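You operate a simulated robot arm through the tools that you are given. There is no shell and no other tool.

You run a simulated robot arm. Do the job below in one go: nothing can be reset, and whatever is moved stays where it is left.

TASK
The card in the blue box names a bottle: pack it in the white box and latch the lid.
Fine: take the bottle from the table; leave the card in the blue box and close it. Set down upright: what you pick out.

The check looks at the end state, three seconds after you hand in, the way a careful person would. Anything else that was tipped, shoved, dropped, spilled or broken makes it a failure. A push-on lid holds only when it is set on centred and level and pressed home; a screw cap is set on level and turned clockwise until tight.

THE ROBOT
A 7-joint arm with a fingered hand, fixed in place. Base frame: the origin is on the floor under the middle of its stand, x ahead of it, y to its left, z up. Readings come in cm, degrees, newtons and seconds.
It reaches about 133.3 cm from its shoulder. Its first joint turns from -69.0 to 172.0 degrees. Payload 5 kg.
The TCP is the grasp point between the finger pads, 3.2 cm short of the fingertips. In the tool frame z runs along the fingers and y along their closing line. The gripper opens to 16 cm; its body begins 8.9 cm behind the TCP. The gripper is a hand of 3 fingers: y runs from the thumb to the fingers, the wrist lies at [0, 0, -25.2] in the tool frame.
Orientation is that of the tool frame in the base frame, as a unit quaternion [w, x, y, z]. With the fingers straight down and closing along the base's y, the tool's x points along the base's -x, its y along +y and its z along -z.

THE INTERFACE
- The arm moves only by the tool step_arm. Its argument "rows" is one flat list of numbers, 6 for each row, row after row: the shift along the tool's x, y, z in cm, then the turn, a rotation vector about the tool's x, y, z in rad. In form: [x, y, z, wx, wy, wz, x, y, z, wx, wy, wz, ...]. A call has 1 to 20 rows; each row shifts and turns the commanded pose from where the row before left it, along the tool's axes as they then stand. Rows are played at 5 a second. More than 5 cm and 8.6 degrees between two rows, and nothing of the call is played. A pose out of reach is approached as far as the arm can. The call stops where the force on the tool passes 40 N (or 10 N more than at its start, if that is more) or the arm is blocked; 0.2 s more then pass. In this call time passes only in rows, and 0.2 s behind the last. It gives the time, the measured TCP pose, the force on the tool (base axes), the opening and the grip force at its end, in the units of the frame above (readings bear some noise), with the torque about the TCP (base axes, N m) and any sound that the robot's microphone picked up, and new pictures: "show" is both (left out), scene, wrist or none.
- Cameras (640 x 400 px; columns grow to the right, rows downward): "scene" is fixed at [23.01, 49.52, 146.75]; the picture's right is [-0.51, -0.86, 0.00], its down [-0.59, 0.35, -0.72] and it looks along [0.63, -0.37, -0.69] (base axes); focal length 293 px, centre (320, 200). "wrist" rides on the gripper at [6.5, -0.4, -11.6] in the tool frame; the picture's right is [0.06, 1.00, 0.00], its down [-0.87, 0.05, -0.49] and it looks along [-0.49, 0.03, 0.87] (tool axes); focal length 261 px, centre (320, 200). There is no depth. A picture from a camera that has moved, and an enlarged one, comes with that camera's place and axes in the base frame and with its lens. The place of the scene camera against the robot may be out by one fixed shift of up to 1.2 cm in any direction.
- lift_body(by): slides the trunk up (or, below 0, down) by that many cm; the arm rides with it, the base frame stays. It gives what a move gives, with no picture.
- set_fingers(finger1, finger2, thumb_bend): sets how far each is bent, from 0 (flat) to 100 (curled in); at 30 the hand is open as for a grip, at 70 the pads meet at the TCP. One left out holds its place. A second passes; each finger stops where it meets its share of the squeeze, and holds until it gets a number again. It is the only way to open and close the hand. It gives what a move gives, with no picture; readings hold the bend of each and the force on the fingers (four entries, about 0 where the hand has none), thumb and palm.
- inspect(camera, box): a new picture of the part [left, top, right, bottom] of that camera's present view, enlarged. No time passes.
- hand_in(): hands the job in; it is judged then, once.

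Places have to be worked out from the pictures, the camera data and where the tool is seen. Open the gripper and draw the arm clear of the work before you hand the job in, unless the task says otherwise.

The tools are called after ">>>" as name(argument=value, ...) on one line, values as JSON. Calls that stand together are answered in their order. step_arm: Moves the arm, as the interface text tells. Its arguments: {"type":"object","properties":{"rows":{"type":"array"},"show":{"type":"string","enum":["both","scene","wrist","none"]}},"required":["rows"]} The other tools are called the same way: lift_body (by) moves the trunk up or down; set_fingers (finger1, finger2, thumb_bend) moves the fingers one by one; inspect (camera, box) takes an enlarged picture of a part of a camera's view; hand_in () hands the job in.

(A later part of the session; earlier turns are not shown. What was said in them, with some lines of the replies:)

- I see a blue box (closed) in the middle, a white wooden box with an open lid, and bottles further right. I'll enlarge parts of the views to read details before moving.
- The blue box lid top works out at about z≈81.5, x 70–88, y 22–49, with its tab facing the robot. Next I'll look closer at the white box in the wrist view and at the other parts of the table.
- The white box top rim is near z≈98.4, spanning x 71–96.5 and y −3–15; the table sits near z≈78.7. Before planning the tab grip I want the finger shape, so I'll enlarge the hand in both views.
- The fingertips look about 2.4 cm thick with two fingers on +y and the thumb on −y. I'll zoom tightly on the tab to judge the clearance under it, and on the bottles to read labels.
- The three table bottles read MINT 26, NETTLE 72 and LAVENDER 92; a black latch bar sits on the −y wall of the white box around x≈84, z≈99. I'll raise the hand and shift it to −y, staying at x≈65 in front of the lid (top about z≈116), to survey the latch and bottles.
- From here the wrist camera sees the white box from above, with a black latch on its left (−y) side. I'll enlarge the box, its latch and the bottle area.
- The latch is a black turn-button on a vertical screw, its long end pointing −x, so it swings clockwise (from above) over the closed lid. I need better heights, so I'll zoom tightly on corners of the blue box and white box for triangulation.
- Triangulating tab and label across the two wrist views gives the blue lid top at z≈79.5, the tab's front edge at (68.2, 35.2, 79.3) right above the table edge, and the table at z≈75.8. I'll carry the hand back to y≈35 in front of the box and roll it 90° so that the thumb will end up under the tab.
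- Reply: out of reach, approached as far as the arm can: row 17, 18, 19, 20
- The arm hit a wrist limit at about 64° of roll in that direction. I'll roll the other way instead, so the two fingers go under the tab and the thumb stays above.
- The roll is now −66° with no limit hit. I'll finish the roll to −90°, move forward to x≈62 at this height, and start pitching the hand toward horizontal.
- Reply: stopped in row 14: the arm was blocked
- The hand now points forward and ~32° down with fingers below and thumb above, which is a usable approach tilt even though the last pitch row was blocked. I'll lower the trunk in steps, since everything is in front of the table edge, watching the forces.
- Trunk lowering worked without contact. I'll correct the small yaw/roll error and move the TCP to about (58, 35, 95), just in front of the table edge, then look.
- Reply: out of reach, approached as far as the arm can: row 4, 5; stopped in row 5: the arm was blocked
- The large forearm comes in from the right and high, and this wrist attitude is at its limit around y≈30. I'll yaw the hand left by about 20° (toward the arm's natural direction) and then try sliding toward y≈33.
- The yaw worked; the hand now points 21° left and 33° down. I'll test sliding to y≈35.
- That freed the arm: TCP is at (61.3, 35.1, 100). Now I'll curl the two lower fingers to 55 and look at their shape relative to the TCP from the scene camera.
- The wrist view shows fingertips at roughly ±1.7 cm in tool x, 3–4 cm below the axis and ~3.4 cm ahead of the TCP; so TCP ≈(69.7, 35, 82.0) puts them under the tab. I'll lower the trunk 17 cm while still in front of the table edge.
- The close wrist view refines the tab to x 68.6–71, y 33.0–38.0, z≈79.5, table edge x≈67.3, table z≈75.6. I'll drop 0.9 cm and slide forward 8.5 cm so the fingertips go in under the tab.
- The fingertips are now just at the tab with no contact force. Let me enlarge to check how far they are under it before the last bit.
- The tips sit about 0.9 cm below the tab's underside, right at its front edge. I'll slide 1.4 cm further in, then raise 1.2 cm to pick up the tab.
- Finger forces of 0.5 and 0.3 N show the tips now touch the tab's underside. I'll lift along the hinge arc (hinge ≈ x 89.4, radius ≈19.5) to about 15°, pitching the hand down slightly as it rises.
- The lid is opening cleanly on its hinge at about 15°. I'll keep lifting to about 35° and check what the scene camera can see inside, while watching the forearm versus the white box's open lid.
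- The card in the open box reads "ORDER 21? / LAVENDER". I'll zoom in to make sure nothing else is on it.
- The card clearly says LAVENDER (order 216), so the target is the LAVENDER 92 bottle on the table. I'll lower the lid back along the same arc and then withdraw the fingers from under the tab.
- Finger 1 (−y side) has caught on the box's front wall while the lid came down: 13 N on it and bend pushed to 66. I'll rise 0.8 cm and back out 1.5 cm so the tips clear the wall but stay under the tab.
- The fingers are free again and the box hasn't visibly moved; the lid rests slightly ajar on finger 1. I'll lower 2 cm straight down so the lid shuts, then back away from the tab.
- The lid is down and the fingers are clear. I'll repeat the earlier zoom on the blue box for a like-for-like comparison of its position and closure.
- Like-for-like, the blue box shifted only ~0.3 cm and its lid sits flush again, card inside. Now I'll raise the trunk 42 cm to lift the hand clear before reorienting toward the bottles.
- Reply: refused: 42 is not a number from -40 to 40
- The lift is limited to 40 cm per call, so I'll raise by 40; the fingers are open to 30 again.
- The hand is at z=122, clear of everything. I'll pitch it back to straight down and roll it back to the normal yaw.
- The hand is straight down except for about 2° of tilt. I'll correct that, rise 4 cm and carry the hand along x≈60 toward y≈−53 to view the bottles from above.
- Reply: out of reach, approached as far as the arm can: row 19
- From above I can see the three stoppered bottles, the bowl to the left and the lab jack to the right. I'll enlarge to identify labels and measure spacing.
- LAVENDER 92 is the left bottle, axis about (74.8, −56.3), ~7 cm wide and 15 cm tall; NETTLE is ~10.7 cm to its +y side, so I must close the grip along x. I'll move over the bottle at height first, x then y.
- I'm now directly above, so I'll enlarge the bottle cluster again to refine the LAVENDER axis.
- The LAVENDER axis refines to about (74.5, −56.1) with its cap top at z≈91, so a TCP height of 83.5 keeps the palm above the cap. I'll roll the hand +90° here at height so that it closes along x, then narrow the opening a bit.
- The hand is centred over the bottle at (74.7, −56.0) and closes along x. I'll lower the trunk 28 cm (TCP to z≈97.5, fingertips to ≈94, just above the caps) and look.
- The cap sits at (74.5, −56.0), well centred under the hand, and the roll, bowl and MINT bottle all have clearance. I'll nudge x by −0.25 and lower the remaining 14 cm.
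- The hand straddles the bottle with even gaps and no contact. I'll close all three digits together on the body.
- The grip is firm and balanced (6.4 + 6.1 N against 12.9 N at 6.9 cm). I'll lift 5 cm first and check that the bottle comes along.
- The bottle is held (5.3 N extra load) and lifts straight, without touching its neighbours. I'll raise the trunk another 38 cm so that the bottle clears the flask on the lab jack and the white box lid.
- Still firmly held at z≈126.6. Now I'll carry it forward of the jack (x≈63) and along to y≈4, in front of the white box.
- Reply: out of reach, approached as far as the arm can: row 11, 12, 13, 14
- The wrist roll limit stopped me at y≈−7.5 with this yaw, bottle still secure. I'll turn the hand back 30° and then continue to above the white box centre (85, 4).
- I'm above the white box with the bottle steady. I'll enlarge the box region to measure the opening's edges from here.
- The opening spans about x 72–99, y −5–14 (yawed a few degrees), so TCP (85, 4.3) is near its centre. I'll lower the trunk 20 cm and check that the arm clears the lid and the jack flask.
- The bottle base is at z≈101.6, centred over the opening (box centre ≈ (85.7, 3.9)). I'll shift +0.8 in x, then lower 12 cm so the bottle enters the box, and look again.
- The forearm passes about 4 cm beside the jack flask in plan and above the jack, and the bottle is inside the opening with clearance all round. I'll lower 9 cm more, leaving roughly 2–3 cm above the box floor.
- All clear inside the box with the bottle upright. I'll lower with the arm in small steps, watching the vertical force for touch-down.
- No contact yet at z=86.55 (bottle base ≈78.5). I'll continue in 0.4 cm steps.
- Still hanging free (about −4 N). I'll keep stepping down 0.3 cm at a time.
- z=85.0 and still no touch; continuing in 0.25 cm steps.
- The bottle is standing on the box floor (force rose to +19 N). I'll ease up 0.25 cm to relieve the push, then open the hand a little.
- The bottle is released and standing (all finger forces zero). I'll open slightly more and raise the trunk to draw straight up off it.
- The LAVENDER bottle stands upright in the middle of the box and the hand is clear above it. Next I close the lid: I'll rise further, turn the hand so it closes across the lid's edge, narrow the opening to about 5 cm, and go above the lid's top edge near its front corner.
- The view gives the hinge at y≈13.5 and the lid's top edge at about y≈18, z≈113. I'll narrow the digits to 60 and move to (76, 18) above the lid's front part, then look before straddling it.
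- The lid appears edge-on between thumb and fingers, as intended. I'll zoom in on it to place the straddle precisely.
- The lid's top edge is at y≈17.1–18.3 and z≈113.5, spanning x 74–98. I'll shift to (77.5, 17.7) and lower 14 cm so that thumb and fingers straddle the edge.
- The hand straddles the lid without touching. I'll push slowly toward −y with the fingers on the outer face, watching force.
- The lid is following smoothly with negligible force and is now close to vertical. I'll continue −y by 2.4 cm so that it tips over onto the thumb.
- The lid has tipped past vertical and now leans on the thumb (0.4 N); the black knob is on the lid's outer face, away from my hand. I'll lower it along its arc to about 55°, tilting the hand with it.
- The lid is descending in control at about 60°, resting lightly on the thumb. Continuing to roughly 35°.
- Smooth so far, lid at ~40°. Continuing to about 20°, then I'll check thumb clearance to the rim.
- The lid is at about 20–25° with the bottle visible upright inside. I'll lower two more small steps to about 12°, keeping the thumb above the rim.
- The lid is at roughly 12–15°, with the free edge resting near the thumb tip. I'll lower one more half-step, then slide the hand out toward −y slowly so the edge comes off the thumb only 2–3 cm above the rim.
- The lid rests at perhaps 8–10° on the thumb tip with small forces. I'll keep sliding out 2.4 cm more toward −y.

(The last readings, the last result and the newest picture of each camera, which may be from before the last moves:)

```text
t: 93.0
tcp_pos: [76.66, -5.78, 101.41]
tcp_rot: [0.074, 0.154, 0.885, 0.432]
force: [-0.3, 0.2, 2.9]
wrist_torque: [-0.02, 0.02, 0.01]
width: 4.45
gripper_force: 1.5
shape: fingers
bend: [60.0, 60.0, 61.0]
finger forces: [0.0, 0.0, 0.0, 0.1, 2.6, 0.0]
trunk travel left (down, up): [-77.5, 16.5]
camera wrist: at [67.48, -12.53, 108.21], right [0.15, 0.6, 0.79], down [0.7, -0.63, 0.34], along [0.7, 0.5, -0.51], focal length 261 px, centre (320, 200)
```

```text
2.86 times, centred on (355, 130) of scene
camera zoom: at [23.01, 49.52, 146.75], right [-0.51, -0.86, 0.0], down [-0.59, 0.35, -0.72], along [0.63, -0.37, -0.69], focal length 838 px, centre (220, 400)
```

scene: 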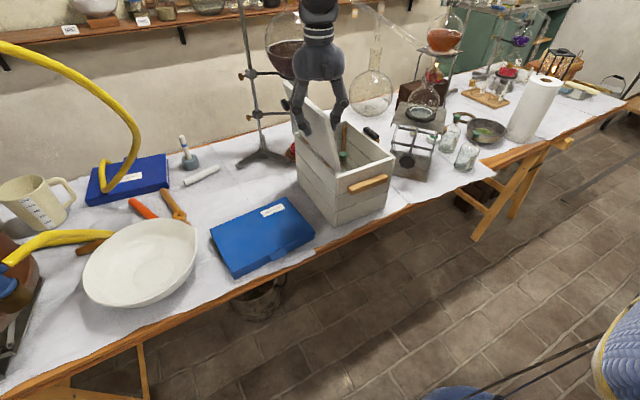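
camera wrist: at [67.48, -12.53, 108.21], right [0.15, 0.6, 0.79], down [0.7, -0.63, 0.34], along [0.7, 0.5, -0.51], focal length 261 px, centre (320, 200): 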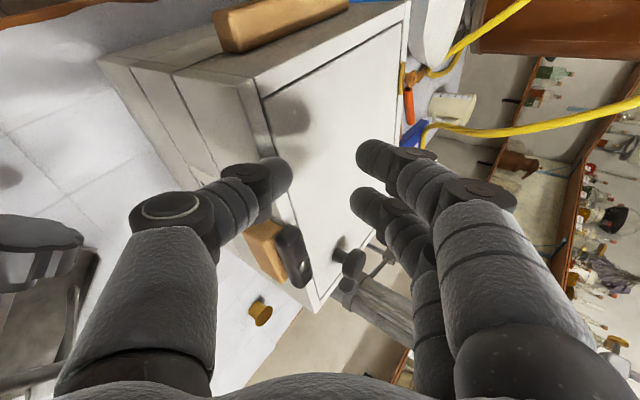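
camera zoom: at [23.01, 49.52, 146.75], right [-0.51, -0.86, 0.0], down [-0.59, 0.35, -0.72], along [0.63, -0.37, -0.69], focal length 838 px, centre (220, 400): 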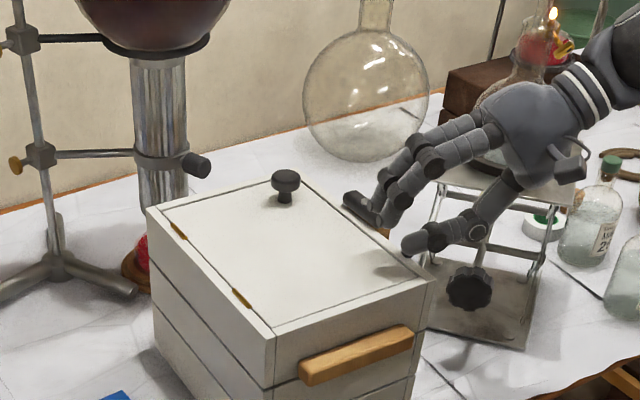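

The lid has dropped flush into its recess — closed. The thumb now rests lightly on the box, so I'll lift the hand 8 cm straight up and look at the lid and latch.

>>> step_arm(rows=[0, 1.576, -1.231, 0, 0, 0, 0, 2.364, -1.847, 0, 0, 0, 0, 2.364, -1.847, 0, 0, 0], show="wrist")

>>> inspect(camera="scene", box=[290, 90, 410, 220])

>>> inspect(camera="wrist", box=[150, 30, 450, 330])

```text
t: 93.8
tcp_pos: [76.7, -5.86, 109.49]
tcp_rot: [0.074, 0.155, 0.885, 0.432]
force: [-0.2, 0.3, 0.0]
wrist_torque: [-0.02, -0.01, -0.02]
width: 4.73
gripper_force: 0.1
shape: fingers
bend: [60.0, 60.0, 60.0]
finger forces: [0.1, 0.0, 0.0, 0.1, 0.0, 0.0]
trunk travel left (down, up): [-77.5, 16.5]
camera wrist: at [67.44, -12.56, 116.29], right [0.15, 0.6, 0.79], down [0.7, -0.63, 0.34], along [0.7, 0.5, -0.51], focal length 261 px, centre (320, 200)
```

wrist: 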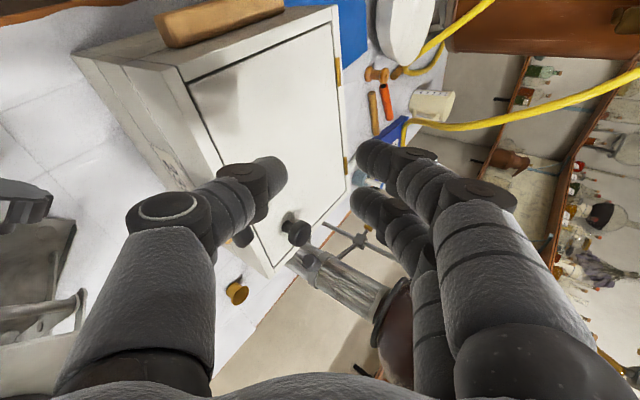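

```text
3.08 times, centred on (350, 155) of scene
camera zoom: at [23.01, 49.52, 146.75], right [-0.51, -0.86, 0.0], down [-0.59, 0.35, -0.72], along [0.63, -0.37, -0.69], focal length 903 px, centre (228, 338)
```

zoom: 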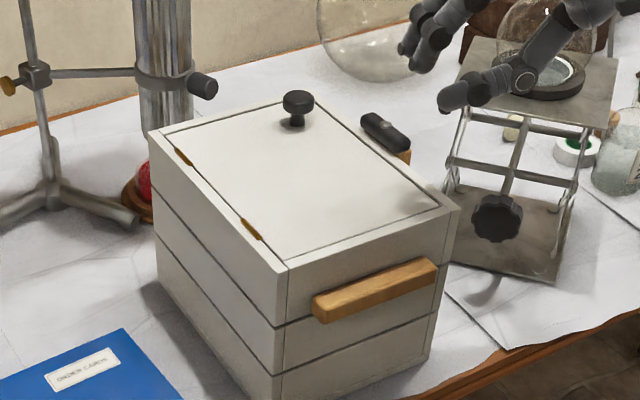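

```text
1.33 times, centred on (300, 180) of wrist
camera zoom: at [67.44, -12.56, 116.29], right [0.15, 0.6, 0.79], down [0.7, -0.63, 0.34], along [0.7, 0.5, -0.51], focal length 348 px, centre (347, 227)
```

zoom: 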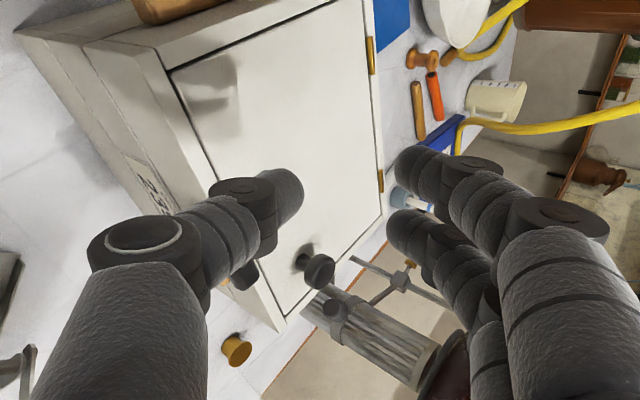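

The lid is closed flush, and the black latch bar is clearly visible on the −y side. I'll untilt the hand to about 20°, open the two fingers out of the way, and keep the thumb as a pusher, then look at the latch closely.

>>> step_arm(rows=[0, 0, 0, 0.1396, 0, 0, 0, 0, 0, 0.1396, 0, 0, 0, 0, 0, 0.1396, 0, 0, 0, 0, 0, 0.1396, 0, 0], show="none")

>>> set_fingers(finger1=30, finger2=30, thumb_bend=60)

>>> inspect(camera="wrist", box=[0, 0, 640, 400])

>>> inspect(camera="wrist", box=[180, 80, 380, 280])

```text
t: 94.8
tcp_pos: [76.76, -5.74, 109.52]
tcp_rot: [0.029, 0.171, 0.97, 0.17]
force: [0.1, 0.8, -1.6]
wrist_torque: [0.0, -0.05, -0.04]
width: 4.75
gripper_force: 0.0
shape: fingers
bend: [60.0, 60.0, 60.0]
finger forces: [0.0, 0.0, 0.1, 0.0, 0.0, 0.0]
trunk travel left (down, up): [-77.5, 16.5]
```

```text
t: 95.8
tcp_pos: [76.57, -5.85, 109.36]
tcp_rot: [0.029, 0.169, 0.97, 0.171]
force: [-0.6, -0.3, 0.9]
wrist_torque: [-0.03, 0.0, 0.01]
width: 10.71
gripper_force: 0.0
shape: fingers
bend: [30.0, 30.0, 60.0]
finger forces: [0.1, 0.0, 0.0, 0.0, 0.0, 0.0]
trunk travel left (down, up): [-77.5, 16.5]
```

```text
1.00 times, centred on (320, 200) of wrist (not enlarged: the box is as wide or as high as the picture)
camera zoom: at [69.16, -7.76, 120.17], right [0.26, 0.9, 0.34], down [0.78, -0.41, 0.48], along [0.57, 0.14, -0.81], focal length 261 px, centre (320, 200)
```

zoom: 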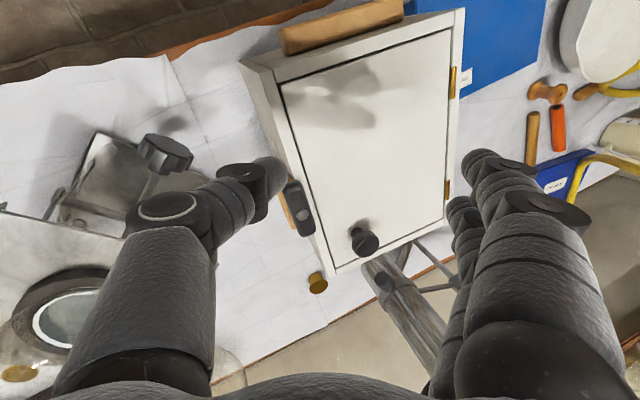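

```text
2.00 times, centred on (280, 180) of wrist
camera zoom: at [69.16, -7.76, 120.17], right [0.26, 0.9, 0.34], down [0.78, -0.41, 0.48], along [0.57, 0.14, -0.81], focal length 521 px, centre (400, 240)
```

zoom: 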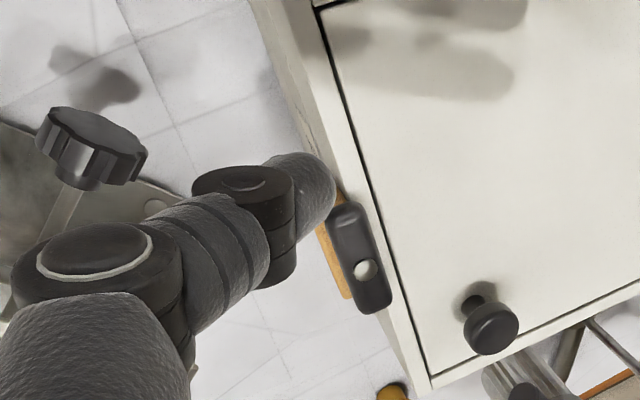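

Close-up gives the latch screw at about (85.6, −6.1), the bar spanning X 81.6–88.6 at z≈97.8, with the lid's edge at Y≈−4.3. I'll hover the thumb tip just outside (−y side of) the bar's long −X end.

>>> step_arm(rows=[-3.29, -0.3, 2.01, 0, 0, 0, -3.29, -0.3, 2.01, 0, 0, 0], show="wrist")

>>> inspect(camera="wrist", box=[200, 100, 360, 260])

>>> inspect(camera="scene", box=[330, 80, 430, 180])

```text
t: 96.4
tcp_pos: [83.31, -7.29, 105.45]
tcp_rot: [0.028, 0.17, 0.97, 0.171]
force: [-0.2, -0.2, 0.1]
wrist_torque: [0.0, 0.02, -0.03]
width: 10.71
gripper_force: 0.0
shape: fingers
bend: [30.0, 30.0, 60.0]
finger forces: [0.0, 0.0, 0.0, 0.1, 0.1, 0.0]
trunk travel left (down, up): [-77.5, 16.5]
camera wrist: at [75.72, -9.27, 116.08], right [0.26, 0.9, 0.34], down [0.78, -0.41, 0.48], along [0.57, 0.14, -0.81], focal length 261 px, centre (320, 200)
```

wrist: 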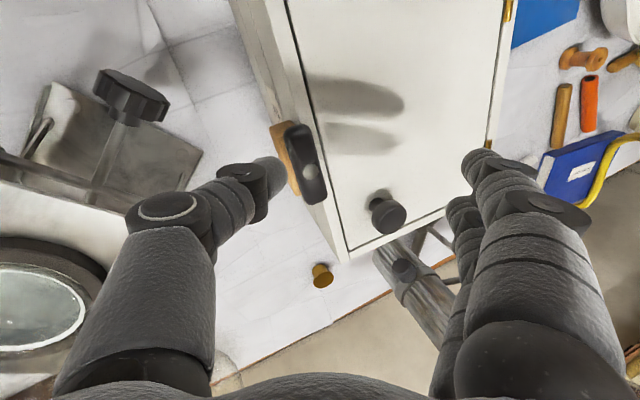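

```text
2.50 times, centred on (280, 180) of wrist
camera zoom: at [75.72, -9.27, 116.08], right [0.26, 0.9, 0.34], down [0.78, -0.41, 0.48], along [0.57, 0.14, -0.81], focal length 652 px, centre (420, 250)
```

zoom: 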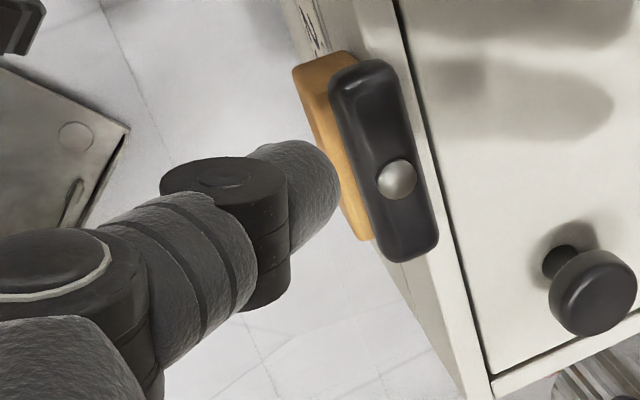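

```text
4.00 times, centred on (380, 130) of scene
camera zoom: at [23.01, 49.52, 146.75], right [-0.51, -0.86, 0.0], down [-0.59, 0.35, -0.72], along [0.63, -0.37, -0.69], focal length 1174 px, centre (80, 480)
```

zoom: 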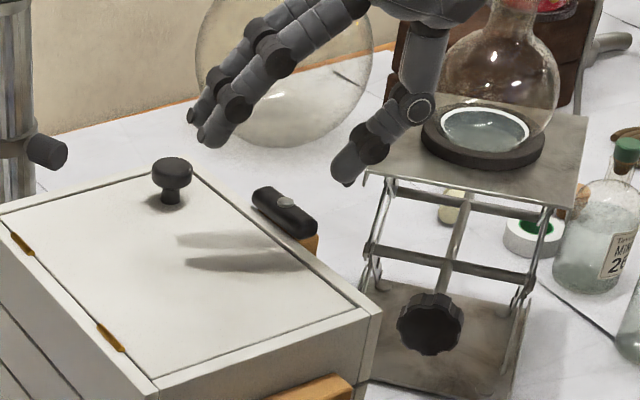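

The thumb tip is beside the bar at (82.6, −9.3) with about 1 cm gap, and the screw triangulates to (85.65, −6.1, 97.8). I'll lower 3.8 cm so the tip is level with the bar, above the rim.

>>> step_arm(rows=[0, -0.66, 1.81, 0, 0, 0, 0, -0.655, 1.8, 0, 0, 0], show="none")

>>> inspect(camera="wrist", box=[200, 60, 360, 260])

>>> inspect(camera="scene", box=[330, 80, 430, 180])

```text
t: 97.0
tcp_pos: [83.21, -7.27, 101.58]
tcp_rot: [0.028, 0.17, 0.97, 0.172]
force: [0.2, 0.0, 0.9]
wrist_torque: [0.03, 0.02, 0.03]
width: 10.71
gripper_force: 0.1
shape: fingers
bend: [30.0, 30.0, 60.0]
finger forces: [0.0, 0.0, 0.0, 0.1, 0.1, 0.0]
trunk travel left (down, up): [-77.5, 16.5]
```

```text
2.00 times, centred on (280, 160) of wrist
camera zoom: at [75.63, -9.2, 112.36], right [0.26, 0.9, 0.34], down [0.78, -0.41, 0.48], along [0.57, 0.14, -0.81], focal length 521 px, centre (400, 280)
```

zoom: 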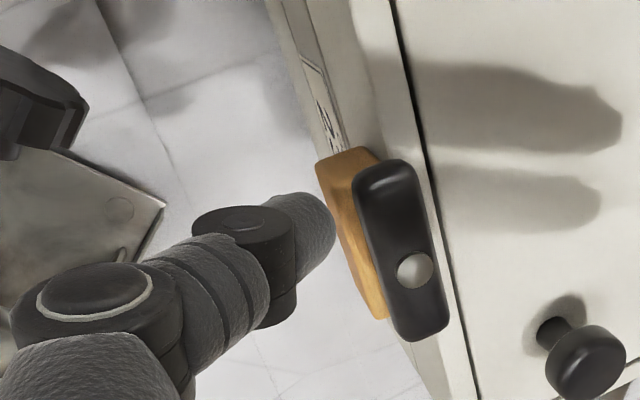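

```text
4.00 times, centred on (380, 130) of scene
camera zoom: at [23.01, 49.52, 146.75], right [-0.51, -0.86, 0.0], down [-0.59, 0.35, -0.72], along [0.63, -0.37, -0.69], focal length 1174 px, centre (80, 480)
```

zoom: 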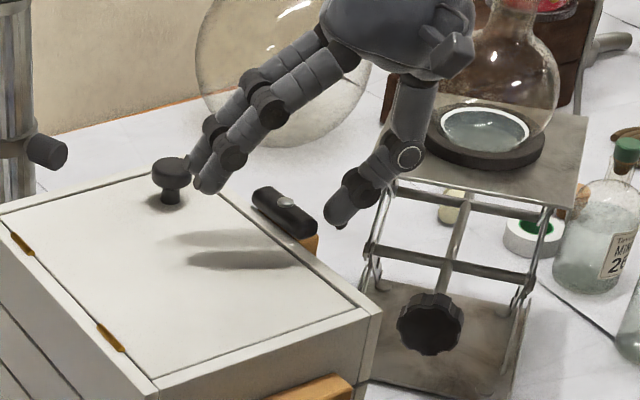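

The tip is level with the bar and clear of everything; fingers hover above the lid, away from the knob. I'll push the bar's long end inward along its arc, first to about 135°.

>>> step_arm(rows=[0.361, 0.946, 0.345, 0, 0, 0, 0.72, 0.606, 0.221, 0, 0, 0, 0.515, 0.765, 0.279, 0, 0, 0, 0.296, 0.859, 0.312, 0, 0, 0], show="none")

>>> inspect(camera="wrist", box=[200, 60, 360, 260])

>>> inspect(camera="scene", box=[330, 80, 430, 180])

```text
t: 98.0
tcp_pos: [82.64, -3.48, 101.5]
tcp_rot: [0.028, 0.171, 0.97, 0.172]
force: [-0.9, 0.2, -0.4]
wrist_torque: [0.04, -0.01, -0.03]
width: 10.76
gripper_force: 0.0
shape: fingers
bend: [30.0, 30.0, 60.0]
finger forces: [0.1, 0.0, 0.0, 0.0, 0.4, 0.1]
trunk travel left (down, up): [-77.5, 16.5]
```

```text
2.00 times, centred on (280, 160) of wrist
camera zoom: at [75.02, -5.38, 112.34], right [0.26, 0.9, 0.34], down [0.78, -0.41, 0.48], along [0.57, 0.14, -0.81], focal length 521 px, centre (400, 280)
```

zoom: 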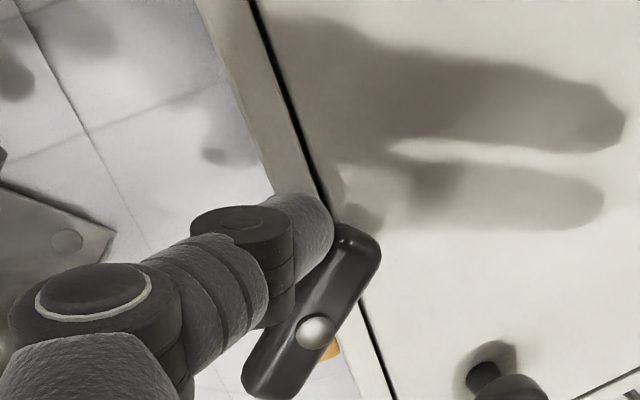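

```text
4.00 times, centred on (380, 130) of scene
camera zoom: at [23.01, 49.52, 146.75], right [-0.51, -0.86, 0.0], down [-0.59, 0.35, -0.72], along [0.63, -0.37, -0.69], focal length 1174 px, centre (80, 480)
```

zoom: 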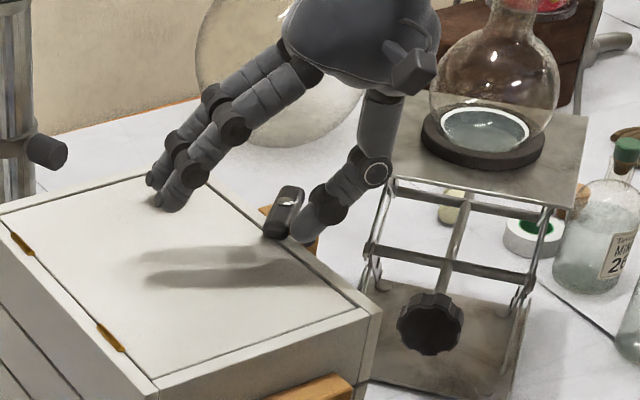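

The latch bar is swinging over the lid with almost no resistance. I'll continue the arc to about 90° so that it points straight over the lid.

>>> step_arm(rows=[0.048, 0.903, 0.328, 0, 0, 0, -0.2025, 0.887, 0.322, 0, 0, 0, -0.435, 0.806, 0.292, 0, 0, 0], show="none")

>>> inspect(camera="wrist", box=[200, 100, 360, 300])

>>> inspect(camera="scene", box=[330, 80, 430, 180])

```text
t: 98.8
tcp_pos: [84.0, -0.99, 101.55]
tcp_rot: [0.029, 0.169, 0.97, 0.171]
force: [-3.3, -1.3, 1.6]
wrist_torque: [-0.01, 0.08, -0.08]
width: 10.84
gripper_force: 1.5
shape: fingers
bend: [30.0, 30.0, 60.0]
finger forces: [0.0, 0.0, 0.0, 0.1, 2.4, 0.0]
trunk travel left (down, up): [-77.5, 16.5]
```

```text
2.00 times, centred on (280, 200) of wrist
camera zoom: at [76.51, -2.97, 112.33], right [0.26, 0.9, 0.34], down [0.78, -0.41, 0.48], along [0.57, 0.14, -0.81], focal length 521 px, centre (400, 200)
```

zoom: 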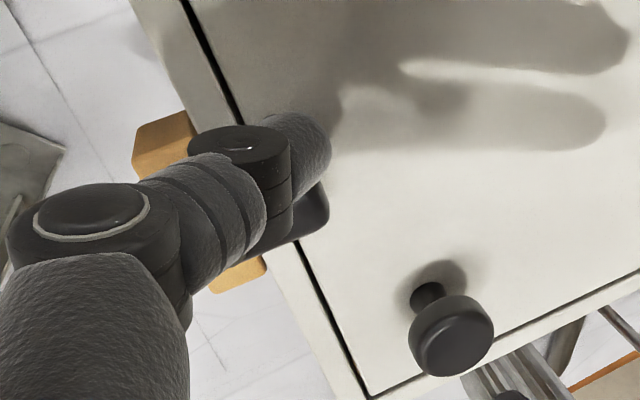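

```text
4.00 times, centred on (380, 130) of scene
camera zoom: at [23.01, 49.52, 146.75], right [-0.51, -0.86, 0.0], down [-0.59, 0.35, -0.72], along [0.63, -0.37, -0.69], focal length 1174 px, centre (80, 480)
```

zoom: 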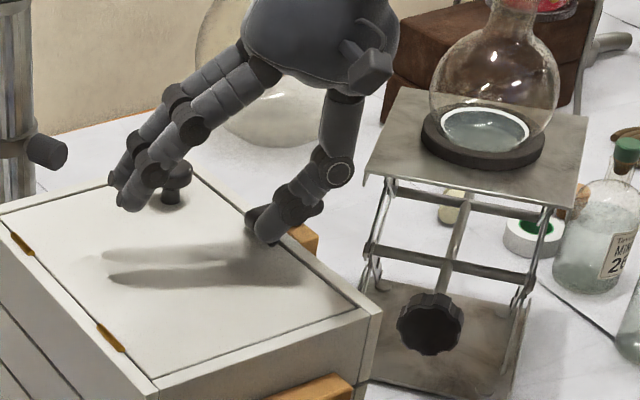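

Resistance rose to about 3 N, suggesting the bar has reached its end stop across the lid. I'll back the thumb off −x and rise to see the latch.

>>> step_arm(rows=[1.88, -0.636, -0.228, 0, 0, 0, 0, 1.366, -3.756, 0, 0, 0, 0, 1.366, -3.756, 0, 0, 0], show="wrist")

>>> inspect(camera="wrist", box=[180, 80, 380, 280])

>>> inspect(camera="scene", box=[330, 80, 430, 180])

```text
t: 99.6
tcp_pos: [82.06, -1.13, 109.56]
tcp_rot: [0.028, 0.169, 0.97, 0.171]
force: [-0.4, 0.4, -1.1]
wrist_torque: [0.02, -0.01, 0.02]
width: 10.74
gripper_force: 0.1
shape: fingers
bend: [30.0, 30.0, 60.0]
finger forces: [0.0, 0.0, 0.0, 0.1, 0.0, 0.0]
trunk travel left (down, up): [-77.5, 16.5]
camera wrist: at [74.43, -3.01, 120.35], right [0.26, 0.9, 0.34], down [0.78, -0.41, 0.48], along [0.57, 0.14, -0.81], focal length 261 px, centre (320, 200)
```

wrist: 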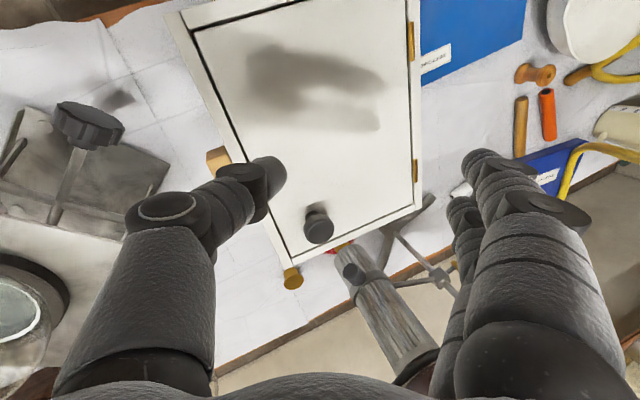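

```text
2.00 times, centred on (280, 180) of wrist
camera zoom: at [74.43, -3.01, 120.35], right [0.26, 0.9, 0.34], down [0.78, -0.41, 0.48], along [0.57, 0.14, -0.81], focal length 521 px, centre (400, 240)
```

zoom: 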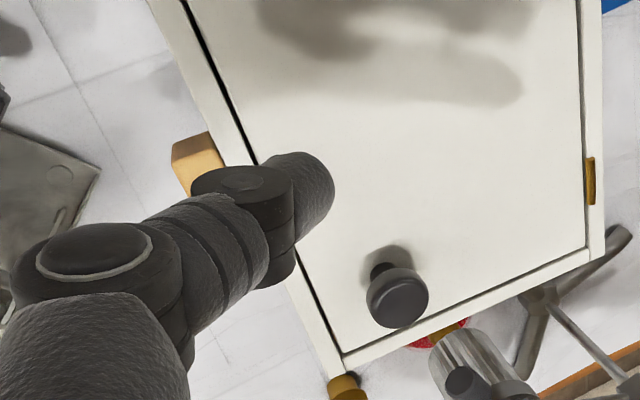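

```text
4.00 times, centred on (380, 130) of scene
camera zoom: at [23.01, 49.52, 146.75], right [-0.51, -0.86, 0.0], down [-0.59, 0.35, -0.72], along [0.63, -0.37, -0.69], focal length 1174 px, centre (80, 480)
```

zoom: 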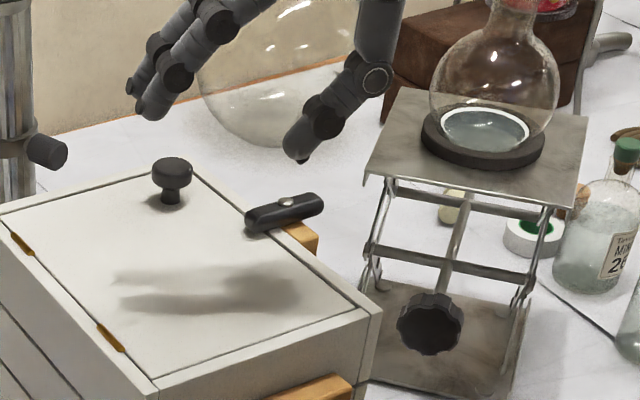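

The bar now lies across the lid edge. I'll shift the hand back −x by 8 cm to get an unobstructed view and measure how far it turned.

>>> step_arm(rows=[3.76, -1.27, -0.456, 0, 0, 0, 3.76, -1.27, -0.456, 0, 0, 0], show="none")

>>> inspect(camera="wrist", box=[200, 120, 400, 320])

>>> inspect(camera="scene", box=[360, 100, 420, 160])

```text
t: 100.2
tcp_pos: [74.01, -1.03, 109.6]
tcp_rot: [0.029, 0.17, 0.97, 0.171]
force: [0.8, -0.3, -0.5]
wrist_torque: [0.0, 0.0, -0.01]
width: 10.76
gripper_force: 0.0
shape: fingers
bend: [30.0, 30.0, 60.0]
finger forces: [0.1, 0.1, 0.0, 0.0, 0.0, 0.1]
trunk travel left (down, up): [-77.5, 16.5]
```

```text
2.00 times, centred on (300, 220) of wrist
camera zoom: at [66.51, -3.04, 120.39], right [0.26, 0.9, 0.34], down [0.78, -0.41, 0.48], along [0.57, 0.14, -0.81], focal length 521 px, centre (360, 160)
```

zoom: 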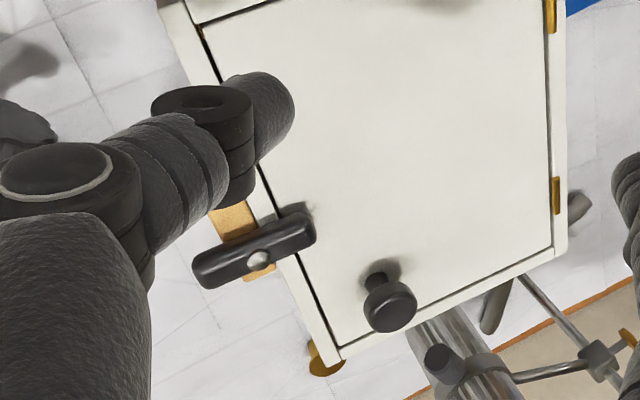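

```text
6.67 times, centred on (390, 130) of scene
camera zoom: at [23.01, 49.52, 146.75], right [-0.51, -0.86, 0.0], down [-0.59, 0.35, -0.72], along [0.63, -0.37, -0.69], focal length 1956 px, centre (-147, 667)
```

zoom: 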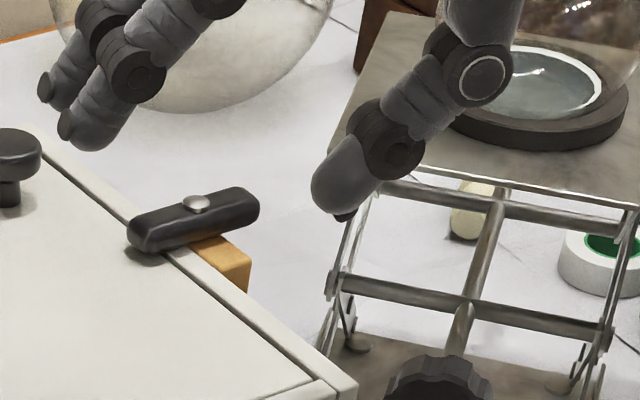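

The bar now lies perpendicular to the wall with its long arm over the lid — latched — and the hand is free. I'll raise the trunk, then open the hand and retreat toward the robot.

>>> lift_body(by=15)

>>> step_arm(rows=[4.0, -1.35, -0.485, 0, 0, 0, 4.0, -1.35, -0.485, 0, 0, 0, 4.0, -1.35, -0.485, 0, 0, 0, 0, 0, 0, 0.1163, 0, 0, 0, 0, 0, 0.1163, 0, 0, 0, 0, 0, 0.1163, 0, 0], show="both")

>>> set_fingers(finger1=30, finger2=30, thumb_bend=30)

```text
t: 102.0
tcp_pos: [74.05, -1.04, 124.69]
tcp_rot: [0.028, 0.169, 0.97, 0.171]
force: [-0.5, -0.2, -0.6]
wrist_torque: [0.02, 0.01, -0.01]
width: 10.75
gripper_force: 0.0
shape: fingers
bend: [30.0, 30.0, 60.0]
finger forces: [0.0, 0.0, 0.0, 0.1, 0.0, 0.1]
trunk travel left (down, up): [-92.5, 1.5]
```

```text
t: 103.4
tcp_pos: [61.29, -0.95, 124.61]
tcp_rot: [-0.002, 0.173, 0.985, -0.001]
force: [0.7, 0.4, -0.6]
wrist_torque: [-0.04, -0.01, 0.02]
width: 10.76
gripper_force: 0.0
shape: fingers
bend: [30.0, 30.0, 60.0]
finger forces: [0.1, 0.0, 0.0, 0.0, 0.1, 0.0]
trunk travel left (down, up): [-92.5, 1.5]
camera wrist: at [55.13, 0.81, 136.17], right [0.28, 0.96, 0.0], down [0.84, -0.24, 0.49], along [0.47, -0.14, -0.87], focal length 261 px, centre (320, 200)
```

scene: 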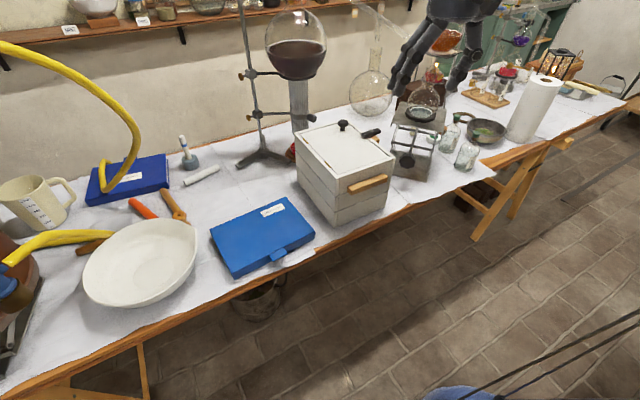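
wrist: 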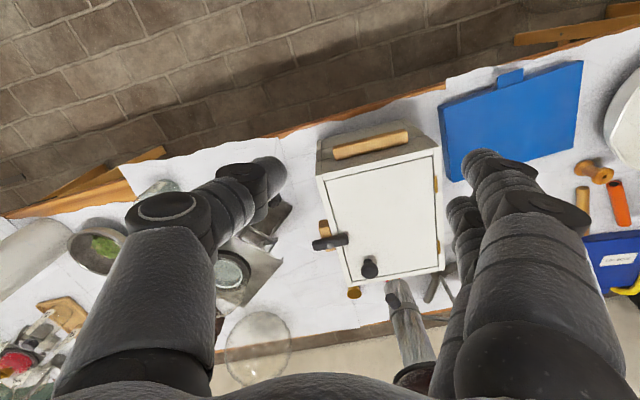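

```text
t: 104.4
tcp_pos: [61.4, -0.99, 124.43]
tcp_rot: [0.0, 0.171, 0.985, -0.001]
force: [0.1, 0.6, -0.6]
wrist_torque: [0.01, -0.03, -0.01]
width: 16.79
gripper_force: 0.1
shape: fingers
bend: [30.0, 30.0, 30.0]
finger forces: [0.0, 0.0, 0.0, 0.0, 0.0, 0.1]
trunk travel left (down, up): [-92.5, 1.5]
```

Hand open and clear. I'll do final close-ups: blue box closure, white box latch, and the neighbouring bottles.

>>> inspect(camera="scene", box=[255, 220, 305, 275])

>>> inspect(camera="scene", box=[200, 190, 320, 285])

>>> inspect(camera="scene", box=[290, 110, 410, 230])

>>> inspect(camera="scene", box=[370, 70, 560, 190])

>>> inspect(camera="wrist", box=[300, 120, 460, 310])

```text
7.27 times, centred on (280, 248) of scene
camera zoom: at [23.01, 49.52, 146.75], right [-0.51, -0.86, 0.0], down [-0.59, 0.35, -0.72], along [0.63, -0.37, -0.69], focal length 2134 px, centre (611, -146)
```

zoom: 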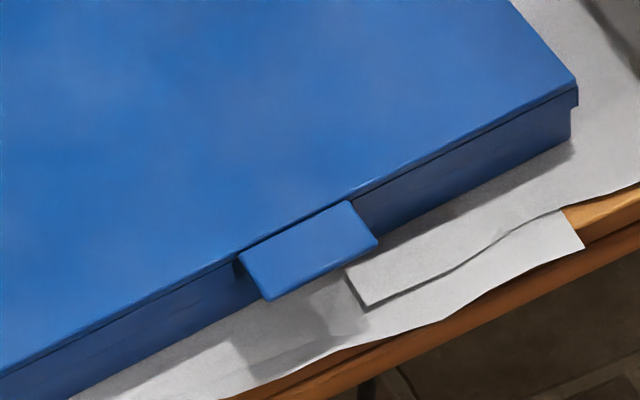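

```text
4.21 times, centred on (260, 238) of scene
camera zoom: at [23.01, 49.52, 146.75], right [-0.51, -0.86, 0.0], down [-0.59, 0.35, -0.72], along [0.63, -0.37, -0.69], focal length 1235 px, centre (573, 42)
```

zoom: 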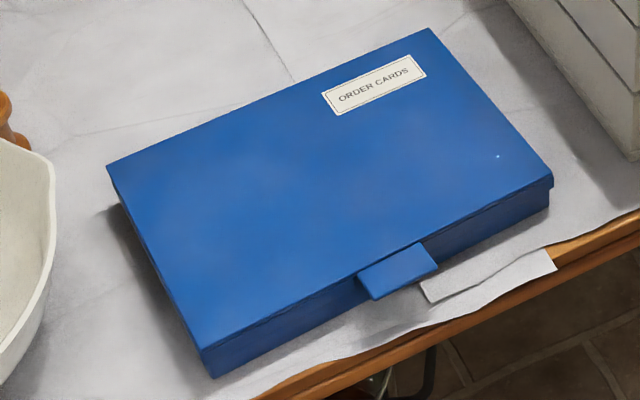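

```text
3.33 times, centred on (350, 170) of scene
camera zoom: at [23.01, 49.52, 146.75], right [-0.51, -0.86, 0.0], down [-0.59, 0.35, -0.72], along [0.63, -0.37, -0.69], focal length 978 px, centre (220, 300)
```

zoom: 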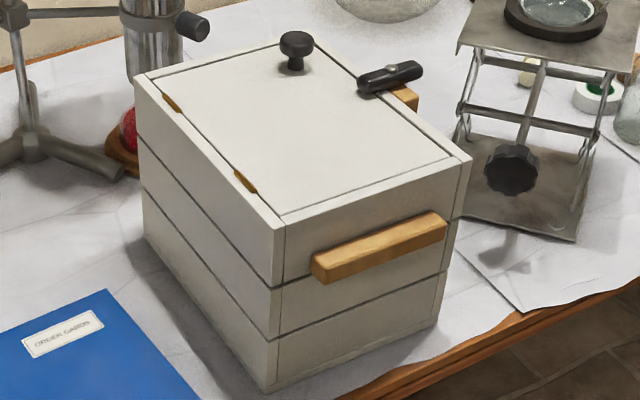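

```text
3.33 times, centred on (465, 130) of scene
camera zoom: at [23.01, 49.52, 146.75], right [-0.51, -0.86, 0.0], down [-0.59, 0.35, -0.72], along [0.63, -0.37, -0.69], focal length 978 px, centre (-163, 433)
```

zoom: 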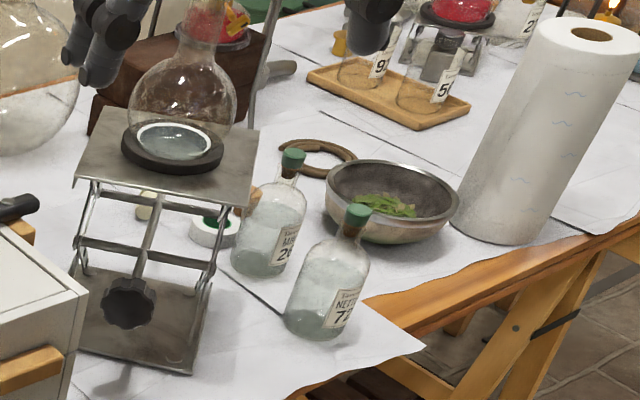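

```text
2.11 times, centred on (380, 215) of wrist
camera zoom: at [55.14, 0.7, 136.17], right [0.28, 0.96, 0.0], down [0.84, -0.24, 0.49], along [0.47, -0.14, -0.87], focal length 549 px, centre (194, 168)
```

zoom: 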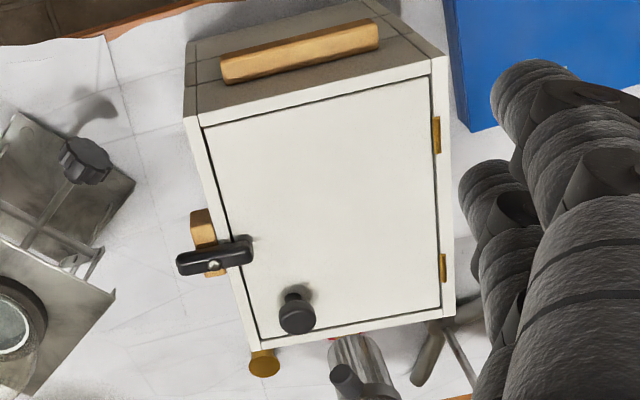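

Everything checks out: the LAVENDER bottle is inside the latched white box, the blue box is closed with its card, and the MINT and NETTLE bottles, jack, flask and bowl look undisturbed. The hand is open and well clear above the front of the table, so I'm handing in.

>>> hand_in()

```text
The job is handed in.
```

The LAVENDER bottle (number 92) is packed upright in the white box, with the lid closed and the latch turned across it. The job is handed in; I have not seen the result of the check.

- **Card:** it reads "ORDER 21…, LAVENDER"; a finger hid the last digit. I left it in the blue box and closed the lid again. The white box is labelled ORDER 239, so the order numbers don't match. I went by the name on the card, and there was only one white box.
- **Blue box:** a finger caught on its front wall while I was lowering the lid. I backed it out and the lid closed flush, but the box ended up about 0.3 cm from where it started.
- **White box:** I last saw the bottle standing upright just before the lid closed. The lid dropped the last 2–3 cm off my thumb, then sat flush. I saw the latch bar across it in the final pictures.
- **Everything else:** in the last pictures the MINT and NETTLE bottles, the bowl, and the lab jack with its flask looked undisturbed. The hand is open and about 25 cm above the white box, in front of the table.
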